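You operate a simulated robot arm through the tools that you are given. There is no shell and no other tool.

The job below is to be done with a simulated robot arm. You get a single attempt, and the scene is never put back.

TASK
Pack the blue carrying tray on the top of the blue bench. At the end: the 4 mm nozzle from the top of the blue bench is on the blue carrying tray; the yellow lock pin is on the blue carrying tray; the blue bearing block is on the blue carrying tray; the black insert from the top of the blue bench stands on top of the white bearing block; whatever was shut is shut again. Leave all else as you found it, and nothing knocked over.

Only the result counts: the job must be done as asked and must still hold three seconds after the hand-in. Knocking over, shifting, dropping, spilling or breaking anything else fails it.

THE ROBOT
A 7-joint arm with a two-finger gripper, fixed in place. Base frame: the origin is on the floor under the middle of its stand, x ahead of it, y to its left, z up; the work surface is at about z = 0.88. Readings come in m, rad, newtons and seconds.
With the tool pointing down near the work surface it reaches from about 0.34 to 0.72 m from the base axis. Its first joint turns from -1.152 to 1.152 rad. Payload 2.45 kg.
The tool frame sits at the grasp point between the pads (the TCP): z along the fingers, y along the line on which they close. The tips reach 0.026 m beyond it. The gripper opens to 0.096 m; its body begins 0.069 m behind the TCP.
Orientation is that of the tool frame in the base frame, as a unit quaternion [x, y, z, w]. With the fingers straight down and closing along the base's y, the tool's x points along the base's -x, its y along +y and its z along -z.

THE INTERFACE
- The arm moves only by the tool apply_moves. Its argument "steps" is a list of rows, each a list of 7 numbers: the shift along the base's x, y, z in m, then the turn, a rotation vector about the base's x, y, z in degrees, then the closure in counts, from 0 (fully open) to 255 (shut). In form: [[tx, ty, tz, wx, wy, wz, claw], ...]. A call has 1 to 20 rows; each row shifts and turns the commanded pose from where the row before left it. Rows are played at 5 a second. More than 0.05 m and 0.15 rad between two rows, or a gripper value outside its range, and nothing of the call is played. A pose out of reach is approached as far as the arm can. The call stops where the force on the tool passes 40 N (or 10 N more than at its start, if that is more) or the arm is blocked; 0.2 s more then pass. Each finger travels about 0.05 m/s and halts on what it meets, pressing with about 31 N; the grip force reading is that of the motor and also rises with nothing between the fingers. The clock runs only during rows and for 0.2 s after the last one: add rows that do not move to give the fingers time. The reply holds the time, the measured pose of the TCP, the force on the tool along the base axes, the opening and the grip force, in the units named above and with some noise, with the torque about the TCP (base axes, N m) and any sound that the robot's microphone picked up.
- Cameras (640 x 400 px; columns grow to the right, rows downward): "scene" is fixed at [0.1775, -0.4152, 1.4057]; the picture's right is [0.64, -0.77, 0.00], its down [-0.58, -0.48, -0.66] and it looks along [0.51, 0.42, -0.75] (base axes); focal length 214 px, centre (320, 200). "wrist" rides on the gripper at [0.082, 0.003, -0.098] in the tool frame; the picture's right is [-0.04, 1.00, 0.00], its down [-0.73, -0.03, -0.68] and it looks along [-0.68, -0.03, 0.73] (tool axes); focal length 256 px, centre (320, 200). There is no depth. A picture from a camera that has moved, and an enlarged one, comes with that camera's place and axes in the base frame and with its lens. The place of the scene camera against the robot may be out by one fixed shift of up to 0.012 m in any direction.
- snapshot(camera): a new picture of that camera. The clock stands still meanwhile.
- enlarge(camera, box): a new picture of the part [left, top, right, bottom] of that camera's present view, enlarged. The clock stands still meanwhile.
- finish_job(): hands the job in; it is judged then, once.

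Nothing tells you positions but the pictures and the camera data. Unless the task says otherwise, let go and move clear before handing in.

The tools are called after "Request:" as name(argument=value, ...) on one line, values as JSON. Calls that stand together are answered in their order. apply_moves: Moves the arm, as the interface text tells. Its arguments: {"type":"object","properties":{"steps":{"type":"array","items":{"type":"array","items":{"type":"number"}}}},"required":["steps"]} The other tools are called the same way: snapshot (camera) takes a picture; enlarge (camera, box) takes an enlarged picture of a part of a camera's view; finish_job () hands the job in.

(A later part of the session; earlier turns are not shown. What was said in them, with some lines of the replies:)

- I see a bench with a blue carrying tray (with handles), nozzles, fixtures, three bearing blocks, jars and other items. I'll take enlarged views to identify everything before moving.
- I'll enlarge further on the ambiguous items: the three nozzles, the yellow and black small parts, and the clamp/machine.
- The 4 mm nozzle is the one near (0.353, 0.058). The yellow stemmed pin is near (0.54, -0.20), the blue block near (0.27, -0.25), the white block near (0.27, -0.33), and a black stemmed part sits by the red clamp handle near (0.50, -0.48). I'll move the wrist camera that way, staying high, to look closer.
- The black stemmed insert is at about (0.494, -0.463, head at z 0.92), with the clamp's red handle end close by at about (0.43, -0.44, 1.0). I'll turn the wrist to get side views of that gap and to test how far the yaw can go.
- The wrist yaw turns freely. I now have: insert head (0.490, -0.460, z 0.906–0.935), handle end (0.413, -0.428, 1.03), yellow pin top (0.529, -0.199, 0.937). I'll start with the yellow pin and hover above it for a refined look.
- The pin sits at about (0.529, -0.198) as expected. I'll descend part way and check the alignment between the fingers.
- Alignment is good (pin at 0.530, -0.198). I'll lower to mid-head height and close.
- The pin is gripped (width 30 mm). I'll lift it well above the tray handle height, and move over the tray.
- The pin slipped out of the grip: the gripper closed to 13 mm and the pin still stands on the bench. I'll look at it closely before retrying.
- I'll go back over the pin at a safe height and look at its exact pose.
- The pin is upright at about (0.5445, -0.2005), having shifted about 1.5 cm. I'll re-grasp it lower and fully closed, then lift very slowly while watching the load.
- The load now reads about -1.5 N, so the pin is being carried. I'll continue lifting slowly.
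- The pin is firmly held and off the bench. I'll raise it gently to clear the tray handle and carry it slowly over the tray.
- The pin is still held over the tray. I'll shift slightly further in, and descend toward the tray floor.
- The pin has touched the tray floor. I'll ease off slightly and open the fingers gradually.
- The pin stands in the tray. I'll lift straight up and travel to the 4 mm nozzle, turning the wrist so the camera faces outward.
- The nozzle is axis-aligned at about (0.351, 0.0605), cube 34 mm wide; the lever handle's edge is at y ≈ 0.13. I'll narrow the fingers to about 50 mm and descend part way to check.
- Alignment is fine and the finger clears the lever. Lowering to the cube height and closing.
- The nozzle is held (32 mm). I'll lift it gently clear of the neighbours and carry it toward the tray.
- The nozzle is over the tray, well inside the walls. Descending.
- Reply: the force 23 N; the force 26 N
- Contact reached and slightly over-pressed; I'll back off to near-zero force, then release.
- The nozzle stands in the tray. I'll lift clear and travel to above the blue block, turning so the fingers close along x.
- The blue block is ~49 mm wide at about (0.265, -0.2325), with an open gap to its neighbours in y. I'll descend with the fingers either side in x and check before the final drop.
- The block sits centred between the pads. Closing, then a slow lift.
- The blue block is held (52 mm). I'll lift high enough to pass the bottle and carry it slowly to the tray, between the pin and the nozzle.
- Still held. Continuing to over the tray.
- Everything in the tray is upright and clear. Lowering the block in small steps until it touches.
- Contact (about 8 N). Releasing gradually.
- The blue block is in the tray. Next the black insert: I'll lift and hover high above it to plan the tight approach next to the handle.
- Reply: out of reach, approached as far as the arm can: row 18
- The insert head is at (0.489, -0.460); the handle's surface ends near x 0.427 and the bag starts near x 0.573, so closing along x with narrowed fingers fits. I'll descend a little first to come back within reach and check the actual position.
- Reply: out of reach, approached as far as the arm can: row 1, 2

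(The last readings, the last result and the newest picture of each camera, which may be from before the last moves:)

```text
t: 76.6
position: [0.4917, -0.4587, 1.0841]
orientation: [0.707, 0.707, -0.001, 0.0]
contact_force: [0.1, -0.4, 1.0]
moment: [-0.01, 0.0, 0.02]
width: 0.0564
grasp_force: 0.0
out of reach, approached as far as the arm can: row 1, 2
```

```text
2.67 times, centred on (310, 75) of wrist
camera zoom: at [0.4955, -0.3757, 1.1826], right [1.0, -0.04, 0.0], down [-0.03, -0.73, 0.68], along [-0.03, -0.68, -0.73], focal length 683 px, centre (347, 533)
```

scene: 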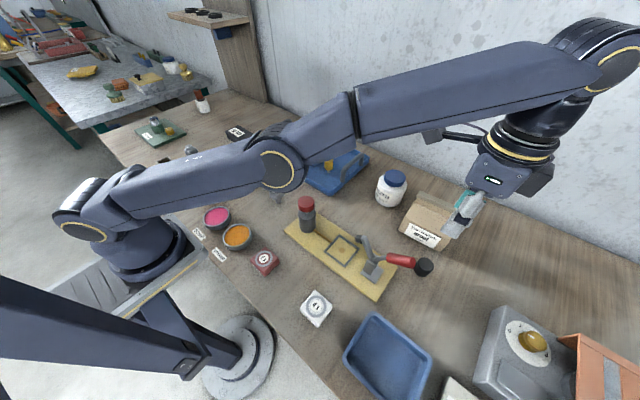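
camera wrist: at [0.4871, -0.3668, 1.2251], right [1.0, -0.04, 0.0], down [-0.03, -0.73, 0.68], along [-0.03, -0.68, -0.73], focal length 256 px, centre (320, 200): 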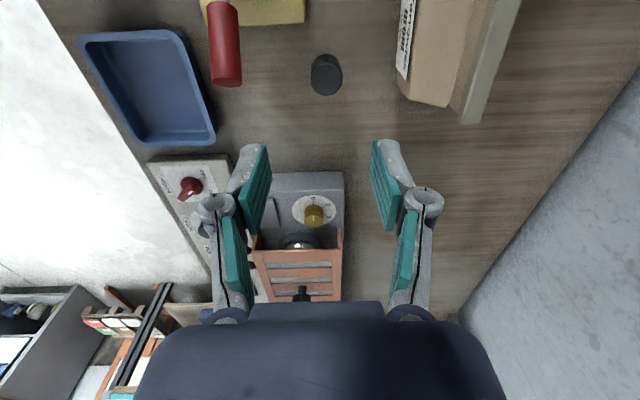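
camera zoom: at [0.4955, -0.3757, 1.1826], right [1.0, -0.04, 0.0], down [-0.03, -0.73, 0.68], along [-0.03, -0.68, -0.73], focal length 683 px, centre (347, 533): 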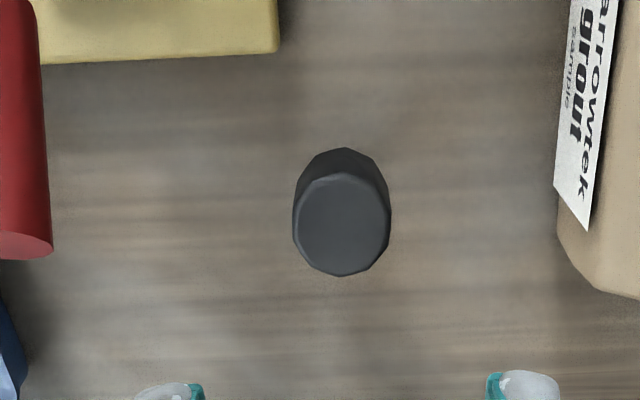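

Request:
apply_moves(steps=[[-0.001, 0, -0.02, 0, 0, 0, 105], [0, 0, -0.02, 0, 0, 0, 105], [0, 0, -0.02, 0, 0, 0, 105], [0, 0, -0.02, 0, 0, 0, 105], [0, 0, 0, 0, 0, 0, 105]])

Request:
snapshot(camera="wrist")

Request:
enlarge(camera="scene", box=[340, 120, 560, 300])

```text
t: 77.8
position: [0.5009, -0.4723, 1.0087]
orientation: [0.707, 0.707, 0.001, -0.001]
contact_force: [0.0, -0.3, -0.4]
moment: [0.01, 0.05, -0.01]
width: 0.0564
grasp_force: 0.2
out of reach, approached as far as the arm can: row 1, 2, 3, 4
```

```text
taken
camera wrist: at [0.5044, -0.39, 1.1065], right [1.0, -0.04, 0.0], down [-0.03, -0.73, 0.68], along [-0.03, -0.68, -0.73], focal length 256 px, centre (320, 200)
```

wrist: 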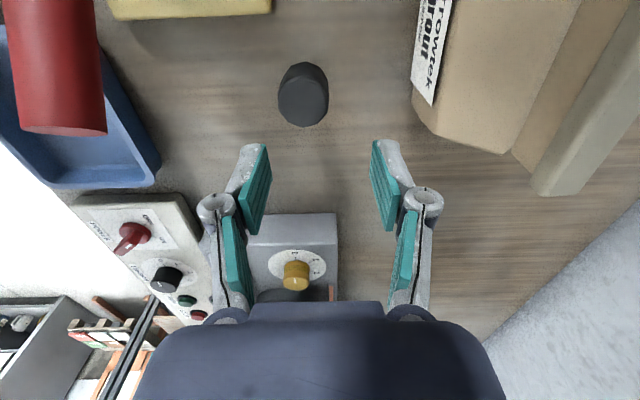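

```text
2.22 times, centred on (450, 210) of scene
camera zoom: at [0.1775, -0.4152, 1.4057], right [0.64, -0.77, 0.0], down [-0.58, -0.48, -0.66], along [0.51, 0.42, -0.75], focal length 477 px, centre (31, 178)
```

zoom: 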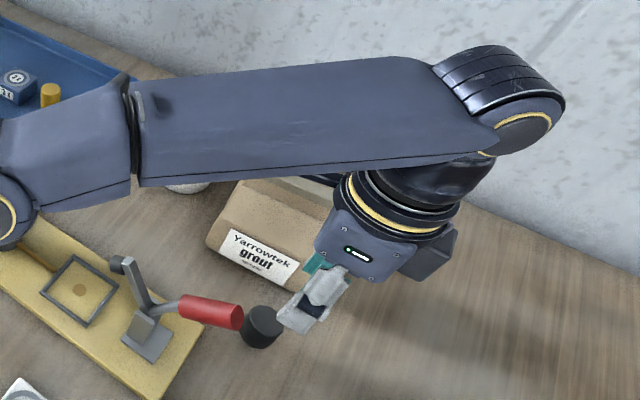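

The arm has straightened out to its reach limit here (it's sitting slightly beyond the commanded spot). I'll back up and pull inward above the handle to re-bend the elbow before trying again.

Request:
apply_moves(steps=[[0, 0, 0.03, 0, 0, 0, 105], [0, 0, 0.03, 0, 0, 0, 105], [0, 0, 0.04, 0, 0, 0, 105], [0, 0, 0.03, 0, 0, 0, 105], [-0.02, 0.02, 0, 0, 0, 0, 105], [-0.03, 0.03, 0, 0, 0, 0, 105], [-0.03, 0.03, 0, 0, 0, 0, 105], [0, 0, 0, 0, 0, 0, 105]])

Request:
snapshot(camera="scene")

```text
t: 79.6
position: [0.4027, -0.3667, 1.1296]
orientation: [0.707, 0.707, -0.001, 0.0]
contact_force: [0.5, -0.1, -0.6]
moment: [0.01, -0.01, -0.01]
width: 0.0565
grasp_force: 0.1
out of reach, approached as far as the arm can: row 1, 2, 3, 4
```

```text
taken
```

scene: 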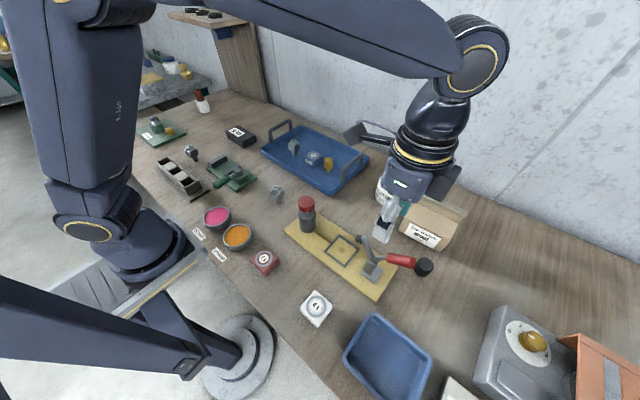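

The elbow is bent again. I'll approach from the -y side of the handle, below the height where reach is limiting, then slide over the insert.

Request:
apply_moves(steps=[[0.007, -0.029, 0, 0, 0, 0, 105], [0.007, -0.029, 0, 0, 0, 0, 105], [0.007, -0.029, 0, 0, 0, 0, 105], [0.006, -0.027, 0, 0, 0, 0, 105], [0, 0, -0.035, 0, 0, 0, 105], [0, 0, -0.035, 0, 0, 0, 105], [0, 0, 0, 0, 0, 0, 105]])

Request:
snapshot(camera="wrist")

Request:
enlarge(camera="scene", box=[320, 150, 540, 320])

```text
t: 81.2
position: [0.431, -0.4818, 1.0587]
orientation: [0.708, 0.706, 0.0, 0.0]
contact_force: [0.7, 0.0, -0.4]
moment: [0.01, -0.01, -0.02]
width: 0.0564
grasp_force: 0.0
```

```text
taken
camera wrist: at [0.4341, -0.3994, 1.158], right [1.0, -0.04, 0.0], down [-0.03, -0.73, 0.68], along [-0.03, -0.68, -0.73], focal length 256 px, centre (320, 200)
```

wrist: 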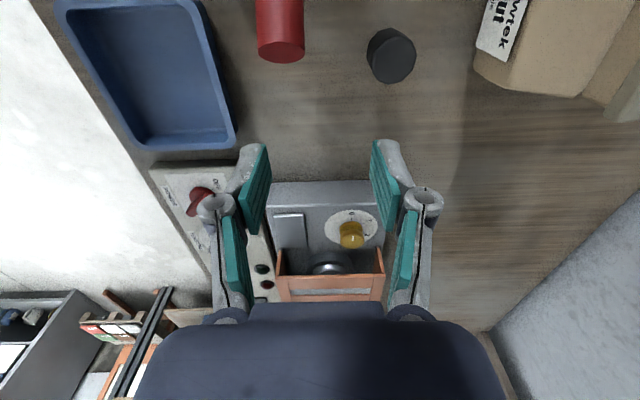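

```text
2.35 times, centred on (430, 235) of scene
camera zoom: at [0.1775, -0.4152, 1.4057], right [0.64, -0.77, 0.0], down [-0.58, -0.48, -0.66], along [0.51, 0.42, -0.75], focal length 505 px, centre (61, 118)
```

zoom: 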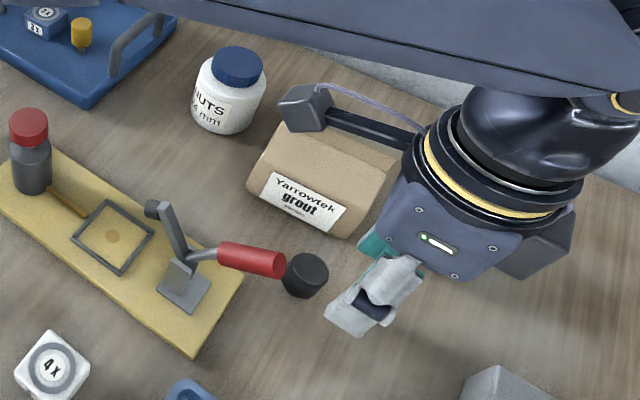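

Request:
apply_moves(steps=[[0.02, 0.007, 0, 0, 0, 0, 105], [0.02, 0.0075, 0, 0, 0, 0, 105], [0.0185, 0.007, -0.004, 0, 0, 0, 105], [0, 0, 0, 0, 0, 0, 105]])

Request:
snapshot(camera="wrist")

Request:
enlarge(camera="scene", box=[320, 150, 540, 320])

```text
t: 82.2
position: [0.4902, -0.4617, 1.0564]
orientation: [0.707, 0.707, -0.001, 0.0]
contact_force: [0.0, -0.2, 1.3]
moment: [0.02, 0.02, 0.01]
width: 0.056
grasp_force: 0.0
```

```text
taken
camera wrist: at [0.4936, -0.3779, 1.1539], right [1.0, -0.04, 0.0], down [-0.03, -0.73, 0.68], along [-0.03, -0.68, -0.73], focal length 256 px, centre (320, 200)
```

wrist: 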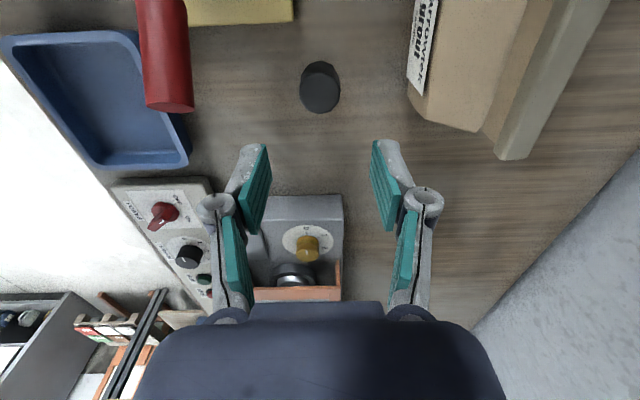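

```text
2.35 times, centred on (430, 235) of scene
camera zoom: at [0.1775, -0.4152, 1.4057], right [0.64, -0.77, 0.0], down [-0.58, -0.48, -0.66], along [0.51, 0.42, -0.75], focal length 505 px, centre (61, 118)
```

zoom: 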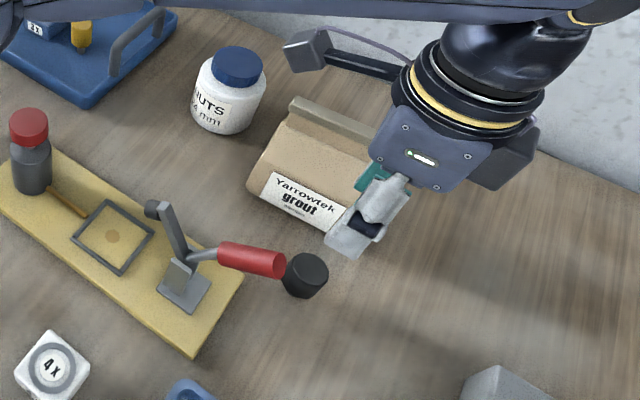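

Now directly above the insert with full reach. Descending in stages.

Request:
apply_moves(steps=[[0, 0, -0.02, 0, 0, 0, 105], [0, 0, -0.02, 0, 0, 0, 105], [0, 0, -0.02, 0, 0, 0, 105], [0, 0, -0.015, 0, 0, 0, 105], [0, 0, 0, 0, 0, 0, 105]])

Request:
snapshot(camera="wrist")

Request:
enlarge(camera="scene", box=[350, 180, 510, 300])

```text
t: 83.4
position: [0.4914, -0.4605, 0.9799]
orientation: [0.707, 0.707, -0.001, 0.001]
contact_force: [-0.3, 1.0, -0.1]
moment: [-0.01, -0.02, 0.03]
width: 0.0564
grasp_force: 0.0
```

```text
taken
camera wrist: at [0.4931, -0.3769, 1.0788], right [1.0, -0.04, 0.0], down [-0.03, -0.73, 0.68], along [-0.03, -0.68, -0.73], focal length 256 px, centre (320, 200)
```

wrist: 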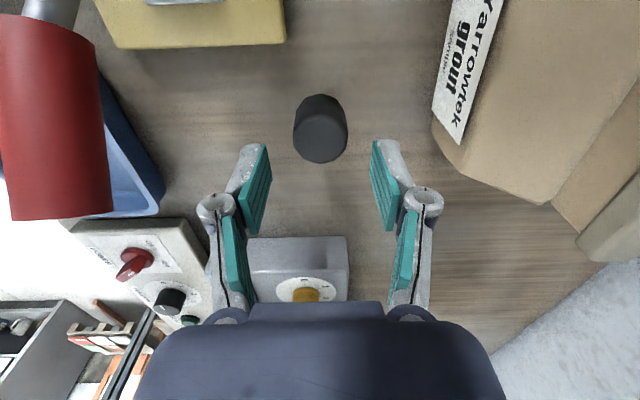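

```text
3.33 times, centred on (430, 240) of scene
camera zoom: at [0.1775, -0.4152, 1.4057], right [0.64, -0.77, 0.0], down [-0.58, -0.48, -0.66], along [0.51, 0.42, -0.75], focal length 715 px, centre (-47, 67)
```

zoom: 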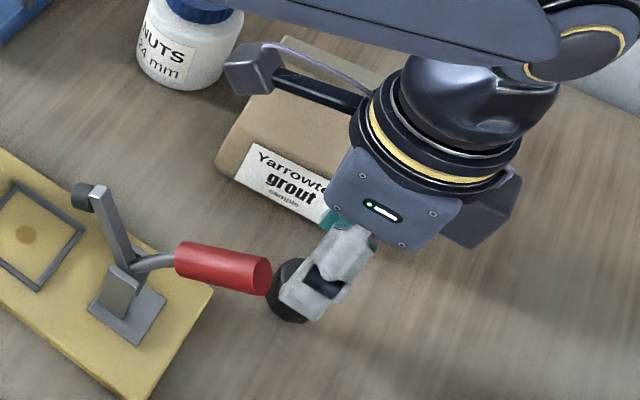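

Request:
apply_moves(steps=[[0, 0.0015, -0.02, 0, 0, 0, 105], [0, 0, -0.018, 0, 0, 0, 105], [0, 0, -0.015, 0, 0, 0, 105], [0, 0, -0.012, 0, 0, 0, 105], [0, 0, 0, 0, 0, 0, 105]])

Request:
snapshot(camera="wrist")

Request:
enlarge(camera="scene", box=[350, 180, 510, 300])

```text
t: 84.6
position: [0.4901, -0.4582, 0.9147]
orientation: [0.708, 0.707, 0.001, 0.0]
contact_force: [-0.2, -0.1, 0.0]
moment: [0.02, -0.02, 0.0]
width: 0.0568
grasp_force: 0.1
```

```text
taken
camera wrist: at [0.4924, -0.3757, 1.0129], right [1.0, -0.04, 0.0], down [-0.03, -0.73, 0.68], along [-0.03, -0.68, -0.73], focal length 256 px, centre (320, 200)
```

wrist: 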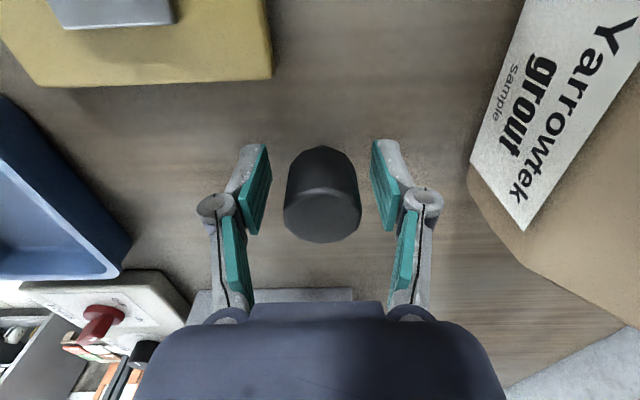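

```text
3.33 times, centred on (430, 240) of scene
camera zoom: at [0.1775, -0.4152, 1.4057], right [0.64, -0.77, 0.0], down [-0.58, -0.48, -0.66], along [0.51, 0.42, -0.75], focal length 715 px, centre (-47, 67)
```

zoom: 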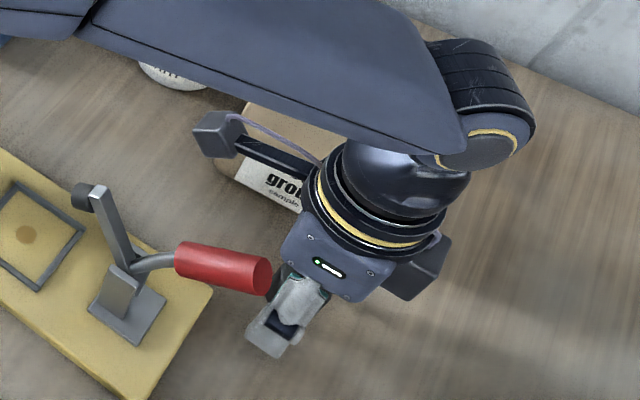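

No contact with the handle, and the insert is centred. Closing, then a very slow lift.

Request:
apply_moves(steps=[[0, 0, 0, 0, 0, 0, 140], [0, 0, 0, 0, 0, 0, 165], [0, 0, 0, 0, 0, 0, 255], [0, 0, 0, 0, 0, 0, 255], [0, 0, 0, 0, 0, 0, 255], [0, 0, 0, 0, 0, 0, 255], [0, 0, 0, 0, 0, 0, 255], [0, 0, 0.003, 0, 0, 0, 255], [0, 0, 0.003, 0, 0, 0, 255], [0, 0, 0.004, 0, 0, 0, 255], [0, 0, 0.004, 0, 0, 0, 255], [0, 0, 0.004, 0, 0, 0, 255], [0, 0, 0, 0, 0, 0, 255]])

Request:
snapshot(camera="wrist")

```text
t: 87.4
position: [0.4888, -0.4581, 0.9357]
orientation: [0.707, 0.707, 0.0, 0.0]
contact_force: [-0.7, 0.2, -1.3]
moment: [-0.02, -0.02, 0.0]
width: 0.0336
grasp_force: 31.1
```

```text
taken
camera wrist: at [0.4925, -0.3757, 1.0335], right [1.0, -0.04, 0.0], down [-0.03, -0.73, 0.68], along [-0.03, -0.68, -0.73], focal length 256 px, centre (320, 200)
```

wrist: 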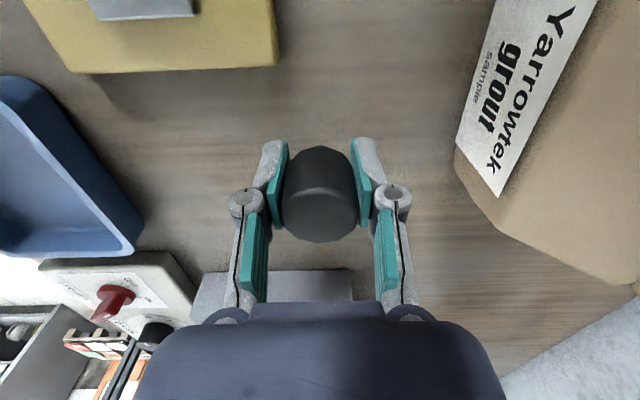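

The insert is held (34 mm). I'll lift it straight up, then swing out to the -y side of the handle before going over everything toward the white block.

Request:
apply_moves(steps=[[0, 0, 0.008, 0, 0, 0, 255], [0, 0, 0.014, 0, 0, 0, 255], [0, 0, 0.018, 0, 0, 0, 255], [0, 0, 0.018, 0, 0, 0, 255], [0, 0, 0.018, 0, 0, 0, 255], [0, 0, 0.016, 0, 0, 0, 255], [0, 0, 0.01, 0, 0, 0, 255], [0, 0, 0.006, 0, 0, 0, 255], [-0.008, -0.004, 0, 0, 0, 0, 255], [-0.012, -0.007, 0, 0, 0, 0, 255], [-0.014, -0.008, 0, 0, 0, 0, 255], [-0.012, -0.005, 0.006, 0, 0, 0, 255], [-0.01, -0.002, 0.015, 0, 0, 0, 255], [-0.006, 0, 0.018, 0, 0, 0, 255], [0, 0, 0.018, 0, 0, 0, 255], [0, 0, 0.01, 0, 0, 0, 255], [0, 0, 0, 0, 0, 0, 255]])

Request:
snapshot(camera="wrist")

Request:
snapshot(camera="scene")

```text
t: 91.0
position: [0.4275, -0.4847, 1.11]
orientation: [0.707, 0.707, 0.0, 0.0]
contact_force: [0.4, 0.1, -1.2]
moment: [-0.01, 0.01, 0.0]
width: 0.0338
grasp_force: 31.0
```

```text
taken
camera wrist: at [0.4309, -0.4018, 1.2069], right [1.0, -0.04, 0.0], down [-0.03, -0.73, 0.68], along [-0.03, -0.68, -0.73], focal length 256 px, centre (320, 200)
```

wrist: 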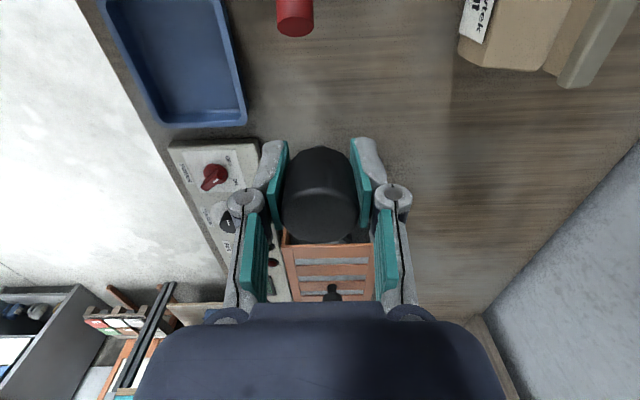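

```text
taken
```

scene: 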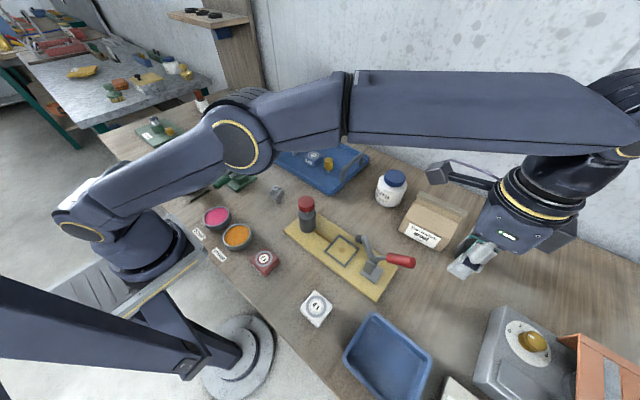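

Still held. Moving over to above the white block.

Request:
apply_moves(steps=[[-0.007, 0.0075, 0, 0, 0, 0, 255], [-0.012, 0.0125, 0, 0, 0, 0, 255], [-0.014, 0.015, 0, 0, 0, 0, 255], [-0.014, 0.015, 0, 0, 0, 0, 255], [-0.014, 0.015, 0, 0, 0, 0, 255], [-0.014, 0.015, 0, 0, 0, 0, 255], [-0.014, 0.015, 0, 0, 0, 0, 255], [-0.014, 0.015, 0, 0, 0, 0, 255], [-0.014, 0.015, 0, 0, 0, 0, 255], [-0.014, 0.015, 0, 0, 0, 0, 255], [-0.014, 0.0135, 0, 0, 0, 0, 255], [-0.011, 0.0105, 0, 0, 0, 0, 255], [-0.007, 0.007, 0, 0, 0, 0, 255], [0, 0, 0, 0, 0, 0, 255]])

Request:
snapshot(camera="wrist")

Request:
enlarge(camera="scene", box=[230, 180, 390, 330])

```text
t: 94.0
position: [0.2638, -0.3139, 1.1077]
orientation: [0.707, 0.707, 0.0, 0.0]
contact_force: [0.1, 0.9, -0.2]
moment: [0.0, -0.01, 0.0]
width: 0.0335
grasp_force: 31.1
```

```text
taken
camera wrist: at [0.2672, -0.2309, 1.2066], right [1.0, -0.04, 0.0], down [-0.03, -0.73, 0.68], along [-0.03, -0.68, -0.73], focal length 256 px, centre (320, 200)
```

wrist: 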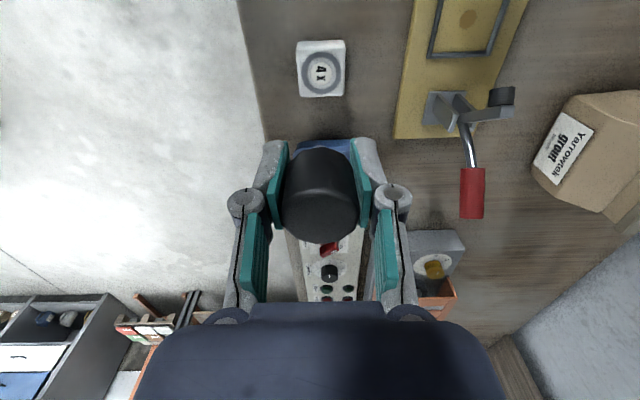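

```text
2.67 times, centred on (310, 255) of scene
camera zoom: at [0.1775, -0.4152, 1.4057], right [0.64, -0.77, 0.0], down [-0.58, -0.48, -0.66], along [0.51, 0.42, -0.75], focal length 572 px, centre (347, 53)
```

zoom: 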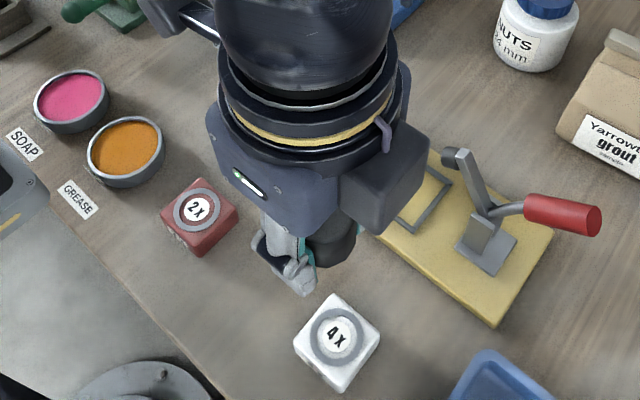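

Request:
enlarge(camera="wrist", box=[260, 20, 380, 120])

```text
4.00 times, centred on (320, 70) of wrist
camera zoom: at [0.2672, -0.2309, 1.2066], right [1.0, -0.04, 0.0], down [-0.03, -0.73, 0.68], along [-0.03, -0.68, -0.73], focal length 1024 px, centre (320, 720)
```

zoom: 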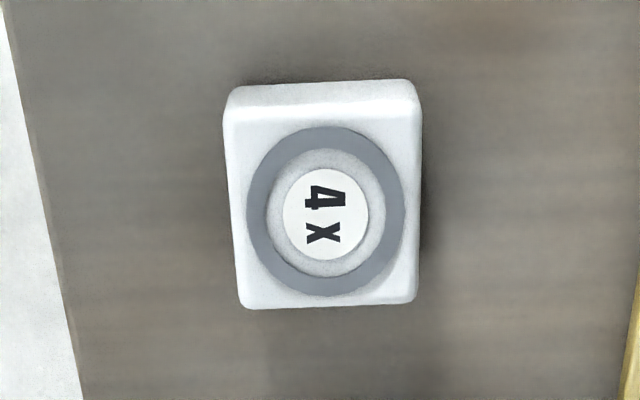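

The white block's centre is at about (0.2647, -0.3163). I'll make a 2 mm correction and descend toward its top.

Request:
apply_moves(steps=[[0, -0.001, -0.01, 0, 0, 0, 255], [0, -0.001, -0.018, 0, 0, 0, 255], [0, 0, -0.02, 0, 0, 0, 255], [0, 0, -0.02, 0, 0, 0, 255], [0, 0, -0.02, 0, 0, 0, 255], [0, 0, -0.02, 0, 0, 0, 255], [0, 0, -0.016, 0, 0, 0, 255], [0, 0, -0.01, 0, 0, 0, 255], [0, 0, 0, 0, 0, 0, 255]])

Request:
snapshot(camera="wrist")

Request:
enlarge(camera="scene", box=[260, 220, 360, 330])

```text
t: 96.0
position: [0.2632, -0.3167, 0.9744]
orientation: [0.707, 0.707, 0.0, 0.001]
contact_force: [0.4, 0.3, 0.1]
moment: [0.0, 0.0, -0.01]
width: 0.0335
grasp_force: 30.6
```

```text
taken
camera wrist: at [0.2664, -0.2328, 1.073], right [1.0, -0.04, 0.0], down [-0.03, -0.73, 0.68], along [-0.03, -0.68, -0.73], focal length 256 px, centre (320, 200)
```

wrist: 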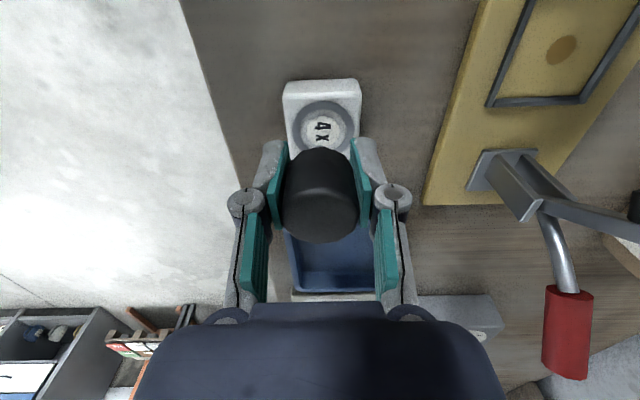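

```text
3.64 times, centred on (310, 275) of scene
camera zoom: at [0.1775, -0.4152, 1.4057], right [0.64, -0.77, 0.0], down [-0.58, -0.48, -0.66], along [0.51, 0.42, -0.75], focal length 780 px, centre (356, -73)
```

zoom: 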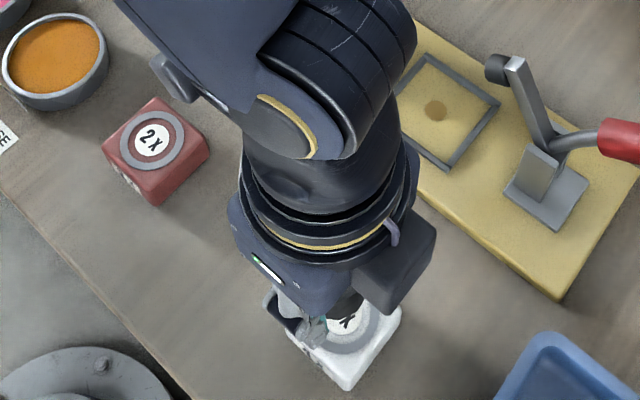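

Request:
apply_moves(steps=[[0, 0, -0.007, 0, 0, 0, 255], [0, 0, -0.005, 0, 0, 0, 255], [0, 0, 0, 0, 0, 0, 255]])

Request:
apply_moves(steps=[[0, 0, -0.002, 0, 0, 0, 255], [0, 0, 0, 0, 0, 0, 255]])

Request:
apply_moves(steps=[[0, 0, -0.002, 0, 0, 0, 255], [0, 0, 0, 0, 0, 0, 255]])

```text
t: 96.8
position: [0.2636, -0.3161, 0.9635]
orientation: [0.707, 0.707, 0.0, -0.001]
contact_force: [-0.1, 0.1, -0.6]
moment: [-0.02, 0.01, 0.04]
width: 0.0334
grasp_force: 31.3
```

```text
t: 97.4
position: [0.2653, -0.315, 0.9604]
orientation: [0.707, 0.707, 0.001, 0.001]
contact_force: [0.2, -0.1, -0.6]
moment: [-0.02, -0.03, 0.01]
width: 0.0334
grasp_force: 30.5
```

```text
t: 98.0
position: [0.2632, -0.3149, 0.9581]
orientation: [0.707, 0.707, 0.0, 0.0]
contact_force: [0.7, 0.3, -0.3]
moment: [0.02, 0.01, 0.0]
width: 0.0334
grasp_force: 31.6
```

Request:
apply_moves(steps=[[0, 0, -0.0015, 0, 0, 0, 255], [0, 0, 0, 0, 0, 0, 255]])

Request:
enlarge(camera="wrist", box=[250, 80, 390, 250])

Request:
enlarge(camera="scene", box=[290, 260, 350, 330])

```text
t: 98.6
position: [0.2646, -0.3157, 0.9567]
orientation: [0.707, 0.707, -0.001, 0.0]
contact_force: [0.4, 0.4, -1.3]
moment: [0.0, -0.01, 0.04]
width: 0.0333
grasp_force: 30.3
```

```text
2.35 times, centred on (320, 165) of wrist
camera zoom: at [0.2673, -0.2325, 1.0555], right [1.0, -0.04, 0.0], down [-0.03, -0.73, 0.68], along [-0.03, -0.68, -0.73], focal length 602 px, centre (320, 282)
```

zoom: 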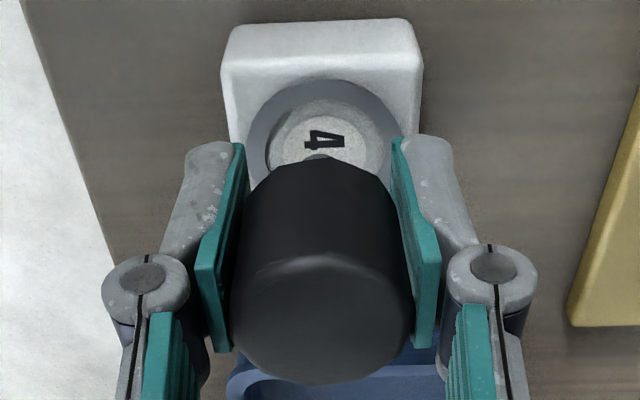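

```text
5.71 times, centred on (320, 295) of scene
camera zoom: at [0.1775, -0.4152, 1.4057], right [0.64, -0.77, 0.0], down [-0.58, -0.48, -0.66], along [0.51, 0.42, -0.75], focal length 1226 px, centre (320, -343)
```

zoom: 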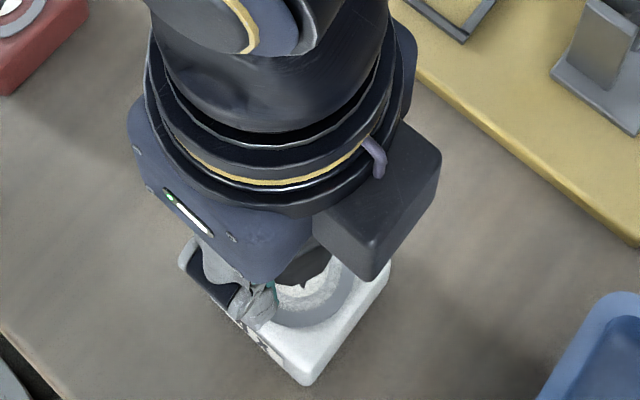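

Alignment is within about 2 mm of the block's centre. I'll nudge 1.5 mm and keep lowering until contact.

Request:
apply_moves(steps=[[0, 0.0015, 0, 0, 0, 0, 255], [0, 0, -0.0015, 0, 0, 0, 255], [0, 0, 0, 0, 0, 0, 255]])

Request:
apply_moves(steps=[[0, 0, -0.001, 0, 0, 0, 255], [0, 0, 0, 0, 0, 0, 255]])

```text
t: 99.4
position: [0.2637, -0.313, 0.9565]
orientation: [0.707, 0.707, 0.0, 0.0]
contact_force: [-0.1, 0.0, -1.0]
moment: [0.02, 0.02, -0.01]
width: 0.0332
grasp_force: 30.9
```

```text
t: 100.0
position: [0.2637, -0.3137, 0.9549]
orientation: [0.707, 0.707, 0.0, 0.0]
contact_force: [0.1, 0.0, -0.3]
moment: [0.02, 0.0, 0.0]
width: 0.0334
grasp_force: 30.8
```

Request:
apply_moves(steps=[[0, 0, -0.001, 0, 0, 0, 255], [0, 0, 0, 0, 0, 0, 255]])

Request:
apply_moves(steps=[[0, 0, -0.001, 0, 0, 0, 255], [0, 0, 0, 0, 0, 0, 255]])

```text
t: 100.6
position: [0.2646, -0.3139, 0.9544]
orientation: [0.707, 0.708, 0.0, 0.0]
contact_force: [0.2, -0.5, -0.9]
moment: [-0.01, -0.04, 0.0]
width: 0.0331
grasp_force: 31.2
```

```text
t: 101.2
position: [0.2641, -0.3142, 0.953]
orientation: [0.707, 0.707, 0.0, 0.001]
contact_force: [-0.2, -0.6, -1.7]
moment: [0.0, 0.0, -0.01]
width: 0.0333
grasp_force: 30.9
```

Request:
apply_moves(steps=[[0, 0, -0.001, 0, 0, 0, 255], [0, 0, 0, 0, 0, 0, 255]])

Request:
enlarge(camera="wrist", box=[250, 80, 390, 250])

```text
t: 101.8
position: [0.2639, -0.3132, 0.9526]
orientation: [0.707, 0.707, 0.002, -0.001]
contact_force: [0.6, 0.9, -1.5]
moment: [0.0, 0.0, 0.01]
width: 0.0334
grasp_force: 30.8
```

```text
2.35 times, centred on (320, 165) of wrist
camera zoom: at [0.2676, -0.2314, 1.0506], right [1.0, -0.04, 0.0], down [-0.03, -0.73, 0.68], along [-0.03, -0.68, -0.73], focal length 602 px, centre (320, 282)
```

zoom: 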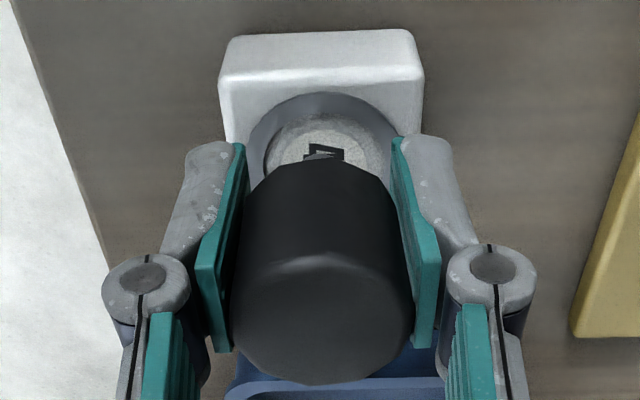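

Request:
apply_moves(steps=[[0, 0, -0.001, 0, 0, 0, 255], [0, 0, 0, 0, 0, 0, 255]])

Request:
apply_moves(steps=[[0, 0, -0.001, 0, 0, 0, 255], [0, 0, 0, 0, 0, 0, 255]])

```text
t: 102.4
position: [0.2634, -0.3145, 0.9524]
orientation: [0.707, 0.707, 0.001, 0.0]
contact_force: [0.4, 0.2, 0.2]
moment: [0.0, -0.01, -0.03]
width: 0.0331
grasp_force: 31.5
```

```text
t: 103.0
position: [0.2653, -0.3137, 0.9513]
orientation: [0.707, 0.707, -0.001, 0.0]
contact_force: [-0.8, -0.6, 0.0]
moment: [-0.02, -0.01, 0.01]
width: 0.0334
grasp_force: 31.2
```

Request:
apply_moves(steps=[[0, 0, -0.001, 0, 0, 0, 255], [0, 0, 0, 0, 0, 0, 255]])

Request:
apply_moves(steps=[[0, 0, -0.001, 0, 0, 0, 255], [0, 0, 0, 0, 0, 0, 255]])

```text
t: 103.6
position: [0.2628, -0.3136, 0.9495]
orientation: [0.707, 0.707, 0.0, 0.0]
contact_force: [-0.6, 0.0, -1.2]
moment: [0.02, -0.02, 0.02]
width: 0.0334
grasp_force: 30.8
```

```text
t: 104.2
position: [0.2639, -0.3131, 0.9478]
orientation: [0.707, 0.707, 0.001, 0.0]
contact_force: [-0.5, 0.2, -0.3]
moment: [-0.01, -0.03, -0.01]
width: 0.033
grasp_force: 31.3
```

Request:
enlarge(camera="wrist", box=[260, 70, 380, 180])

Request:
enlarge(camera="scene", box=[295, 275, 345, 330])

```text
3.64 times, centred on (320, 125) of wrist
camera zoom: at [0.267, -0.2311, 1.0465], right [1.0, -0.04, 0.0], down [-0.03, -0.73, 0.68], along [-0.03, -0.68, -0.73], focal length 931 px, centre (320, 473)
```

zoom: 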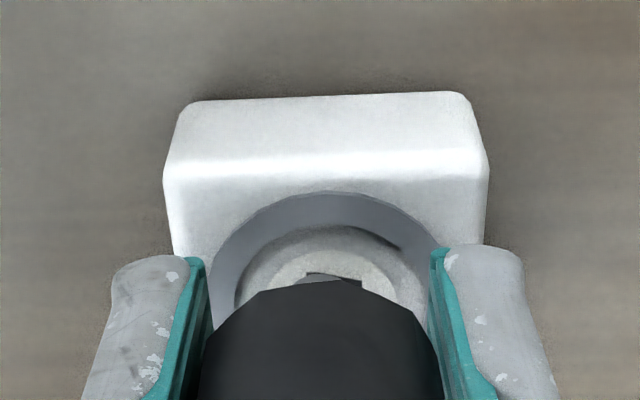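

```text
7.27 times, centred on (320, 302) of scene
camera zoom: at [0.1775, -0.4152, 1.4057], right [0.64, -0.77, 0.0], down [-0.58, -0.48, -0.66], along [0.51, 0.42, -0.75], focal length 1560 px, centre (320, -546)
```

zoom: 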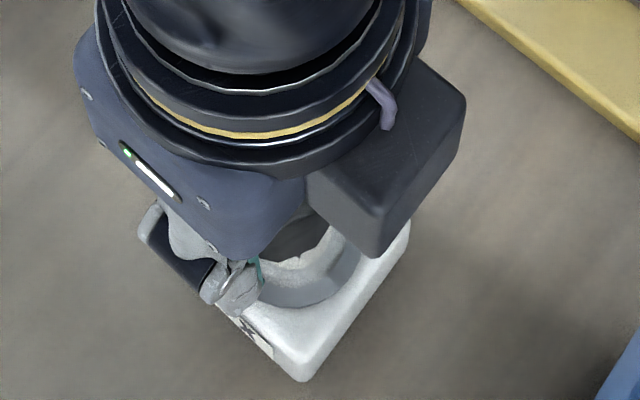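

The block's top appears to be a bit lower than I assumed (z ≈ 0.91), which puts its ring centre near y = -0.319. I'll re-centre by about 4.5 mm before going lower.

Request:
apply_moves(steps=[[0, -0.0025, 0, 0, 0, 0, 255], [0.0005, -0.002, 0, 0, 0, 0, 255], [0, 0, 0, 0, 0, 0, 255]])

Request:
enlarge(camera="wrist", box=[260, 70, 380, 180])

```text
t: 105.0
position: [0.2642, -0.3186, 0.9486]
orientation: [0.707, 0.707, -0.001, 0.0]
contact_force: [-0.4, 0.6, -0.4]
moment: [-0.02, -0.02, 0.01]
width: 0.0331
grasp_force: 30.9
```

```text
3.64 times, centred on (320, 125) of wrist
camera zoom: at [0.268, -0.2361, 1.0465], right [1.0, -0.04, 0.0], down [-0.03, -0.73, 0.68], along [-0.03, -0.68, -0.73], focal length 931 px, centre (320, 473)
```

zoom: 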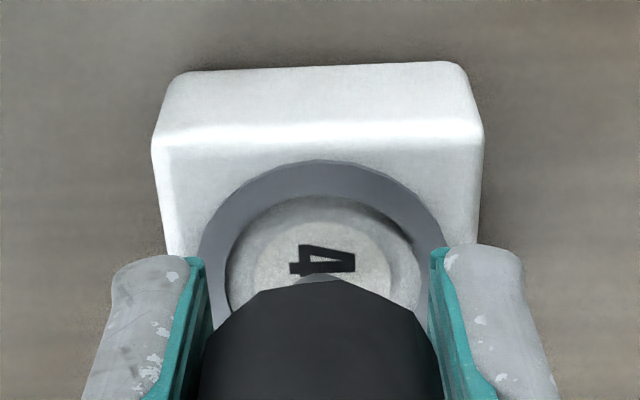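

Now the stem is centred on the ring, whose middle is slightly recessed. Continuing to lower in small steps.

Request:
apply_moves(steps=[[0, 0, -0.0015, 0, 0, 0, 255], [0, 0, 0, 0, 0, 0, 255]])

Request:
apply_moves(steps=[[0, 0, -0.001, 0, 0, 0, 255], [0, 0, 0, 0, 0, 0, 255]])

Request:
apply_moves(steps=[[0, 0, -0.001, 0, 0, 0, 255], [0, 0, 0, 0, 0, 0, 255]])

```text
t: 105.6
position: [0.2631, -0.3181, 0.947]
orientation: [0.707, 0.707, 0.0, 0.001]
contact_force: [0.2, 0.4, -1.0]
moment: [0.0, -0.03, 0.02]
width: 0.0332
grasp_force: 30.8
```

```text
t: 106.2
position: [0.264, -0.3179, 0.9451]
orientation: [0.707, 0.707, 0.0, 0.0]
contact_force: [0.1, -0.1, -0.6]
moment: [0.0, -0.01, 0.02]
width: 0.0329
grasp_force: 31.0
```

```text
t: 106.8
position: [0.2655, -0.319, 0.9434]
orientation: [0.707, 0.707, 0.001, -0.001]
contact_force: [-0.7, 0.2, 1.2]
moment: [0.01, 0.01, -0.01]
width: 0.033
grasp_force: 31.1
```

Request:
apply_moves(steps=[[0, 0, -0.001, 0, 0, 0, 255], [0, 0, 0, 0, 0, 0, 255]])

Request:
enlarge(camera="wrist", box=[260, 70, 380, 180])

```text
t: 107.4
position: [0.2642, -0.3189, 0.9445]
orientation: [0.707, 0.707, -0.001, 0.0]
contact_force: [-2.9, 2.2, 14.8]
moment: [-0.02, 0.1, 0.03]
width: 0.0329
grasp_force: 31.3
```

```text
3.64 times, centred on (320, 125) of wrist
camera zoom: at [0.268, -0.2359, 1.0426], right [1.0, -0.04, 0.0], down [-0.03, -0.73, 0.68], along [-0.03, -0.68, -0.73], focal length 931 px, centre (320, 473)
```

zoom: 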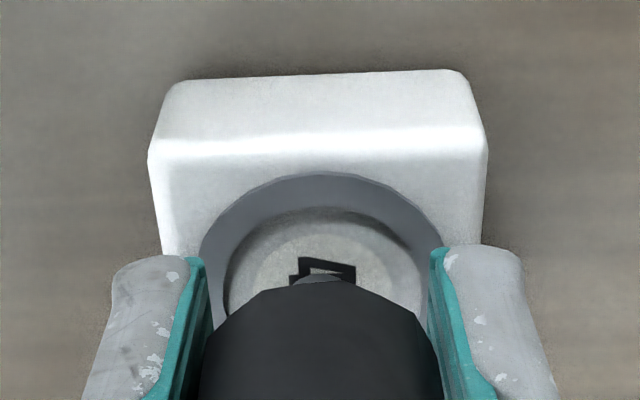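

Contact at TCP z ≈ 0.944 (surface ≈ 0.91). Easing off and checking the force before releasing.

Request:
apply_moves(steps=[[0, 0, 0.0008, 0, 0, 0, 255], [0, 0, 0, 0, 0, 0, 255]])

```text
t: 108.0
position: [0.2653, -0.3187, 0.9438]
orientation: [0.707, 0.707, 0.0, 0.001]
contact_force: [-0.4, -1.6, 3.5]
moment: [-0.01, 0.03, -0.04]
width: 0.0331
grasp_force: 31.0
```

Request:
apply_moves(steps=[[0, 0, 0, 0, 0, 0, 166], [0, 0, 0, 0, 0, 0, 160], [0, 0, 0, 0, 0, 0, 150], [0, 0, 0, 0, 0, 0, 135], [0, 0, 0, 0, 0, 0, 120], [0, 0, 0, 0, 0, 0, 110], [0, 0, 0, 0, 0, 0, 110]])

Request:
snapshot(camera="wrist")

```text
t: 109.6
position: [0.2658, -0.3183, 0.9446]
orientation: [0.707, 0.707, -0.001, 0.0]
contact_force: [-0.4, -0.4, -0.1]
moment: [0.0, 0.0, 0.01]
width: 0.0546
grasp_force: 0.1
```

```text
taken
camera wrist: at [0.2683, -0.236, 1.0429], right [1.0, -0.04, 0.0], down [-0.03, -0.73, 0.68], along [-0.03, -0.68, -0.73], focal length 256 px, centre (320, 200)
```

wrist: 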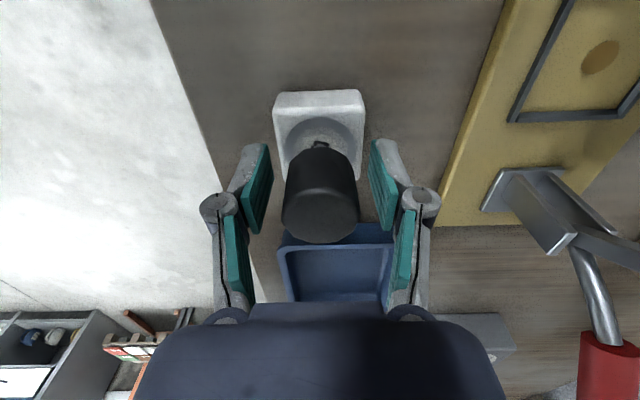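

The insert stands freely on the white block. I'll lift straight up and move clear.

Request:
apply_moves(steps=[[0, 0, 0.01, 0, 0, 0, 110], [0, 0, 0.02, 0, 0, 0, 110], [0, 0, 0.03, 0, 0, 0, 110], [0, 0, 0.04, 0, 0, 0, 110], [0, 0, 0.045, 0, 0, 0, 110], [0, 0, 0.045, 0, 0, 0, 110], [0.03, 0.03, 0, 0, 0, 0, 80], [0.03, 0.03, 0, 0, 0, 0, 40], [0.02, 0.035, 0, 0, 0, 0, 0], [0.02, 0.035, 0, 0, 0, 0, 0], [0, 0.035, 0, 0, 0, 0, 0], [0, 0.035, 0, 0, 0, 0, 0], [0, 0.035, 0, 0, 0, 0, 0], [0, 0.035, 0, 0, 0, 0, 0], [0, 0, 0, 0, 0, 0, 0]])

Request:
snapshot(camera="scene")

Request:
snapshot(camera="wrist")

```text
t: 112.8
position: [0.3653, -0.0502, 1.1336]
orientation: [0.707, 0.707, 0.0, 0.0]
contact_force: [0.3, 0.3, 0.4]
moment: [0.0, 0.02, -0.01]
width: 0.0959
grasp_force: 0.1
```

```text
taken
```

scene: 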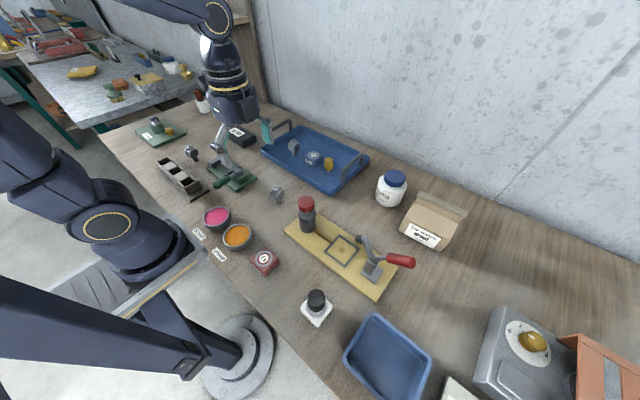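

```text
taken
camera wrist: at [0.368, 0.0326, 1.2309], right [1.0, -0.04, 0.0], down [-0.03, -0.73, 0.68], along [-0.03, -0.68, -0.73], focal length 256 px, centre (320, 200)
```

wrist: 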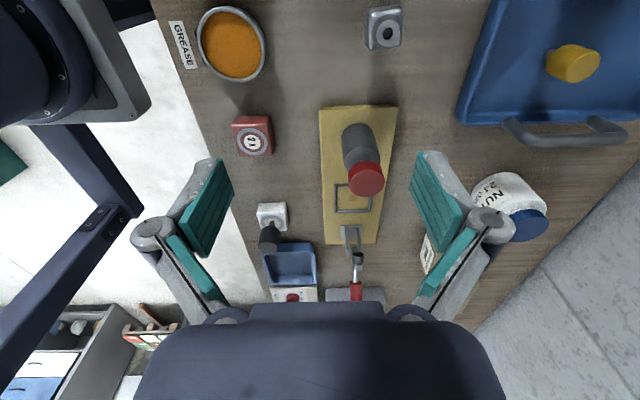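

Request:
enlarge(camera="scene", box=[290, 270, 350, 335])

Request:
enlarge(camera="scene", box=[250, 110, 380, 200])

Request:
enlarge(camera="scene", box=[270, 180, 450, 310])

Request:
enlarge(camera="scene", box=[100, 90, 300, 260])

```text
6.15 times, centred on (320, 302) of scene
camera zoom: at [0.1775, -0.4152, 1.4057], right [0.64, -0.77, 0.0], down [-0.58, -0.48, -0.66], along [0.51, 0.42, -0.75], focal length 1320 px, centre (320, -431)
```

zoom: 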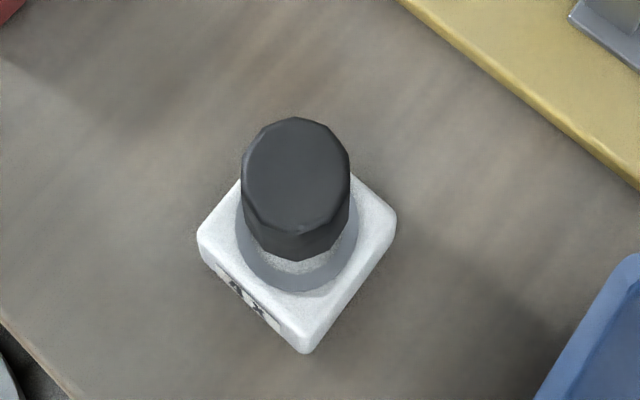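

```text
4.44 times, centred on (315, 155) of scene
camera zoom: at [0.1775, -0.4152, 1.4057], right [0.64, -0.77, 0.0], down [-0.58, -0.48, -0.66], along [0.51, 0.42, -0.75], focal length 953 px, centre (342, 400)
```

zoom: 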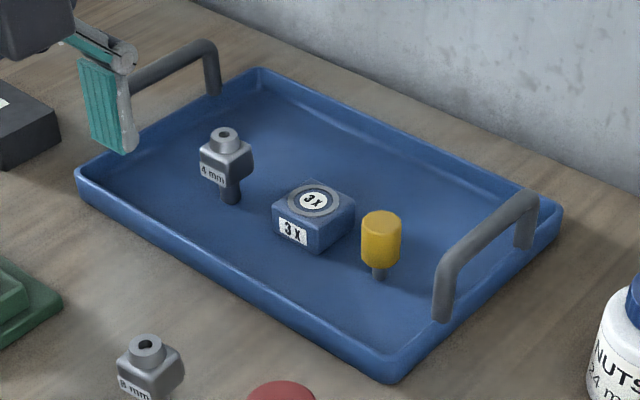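

```text
3.08 times, centred on (360, 245) of scene
camera zoom: at [0.1775, -0.4152, 1.4057], right [0.64, -0.77, 0.0], down [-0.58, -0.48, -0.66], along [0.51, 0.42, -0.75], focal length 660 px, centre (197, 62)
```

zoom: 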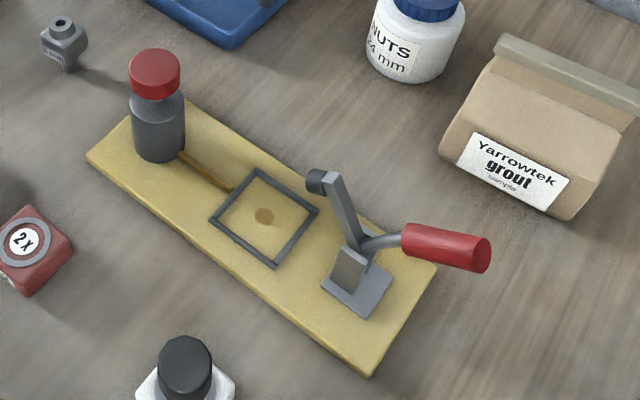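

```text
2.35 times, centred on (200, 175) of scene
camera zoom: at [0.1775, -0.4152, 1.4057], right [0.64, -0.77, 0.0], down [-0.58, -0.48, -0.66], along [0.51, 0.42, -0.75], focal length 505 px, centre (602, 259)
```

zoom: 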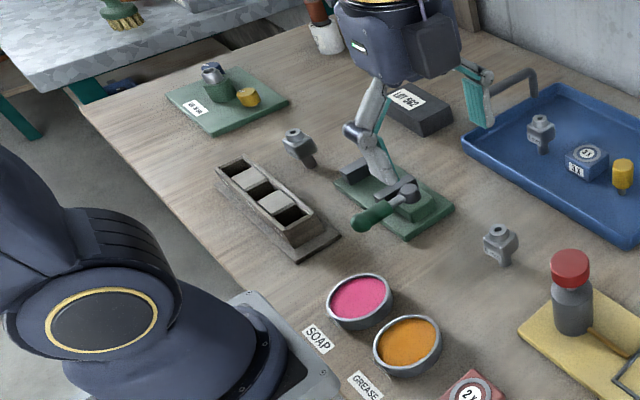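

The final check shows the 4 mm nozzle, blue block and yellow pin upright in the carrying tray. The black insert stands centred on the white block, everything else is where it was, and I never opened anything. The gripper is open and clear, so I'm handing in.

Request:
finish_job()

```text
The job is handed in.
```

The job is handed in, and the tray is packed as asked; no score has come back. My last pictures before handing in showed:

- **Blue carrying tray:** the 4 mm nozzle, the blue bearing block and the yellow lock pin all stand upright in it.
- **White bearing block:** the black insert stands on top, centred on the ring.
- **Everything else:** nothing was opened, so nothing needed shutting. Nothing else looked moved or knocked over, and the gripper was open and clear.

- **Dropped pin:** the yellow pin slipped out of the gripper on the first lift. It stayed upright about 1.5 cm from where it had been, and the second try worked.
- **Which parts I chose:** only the nozzle and the blocks carry labels. I took the yellow pin and the black insert to be the two loose parts with a cap on a thin stem. The tray is the one with handles, not the smaller blue one.
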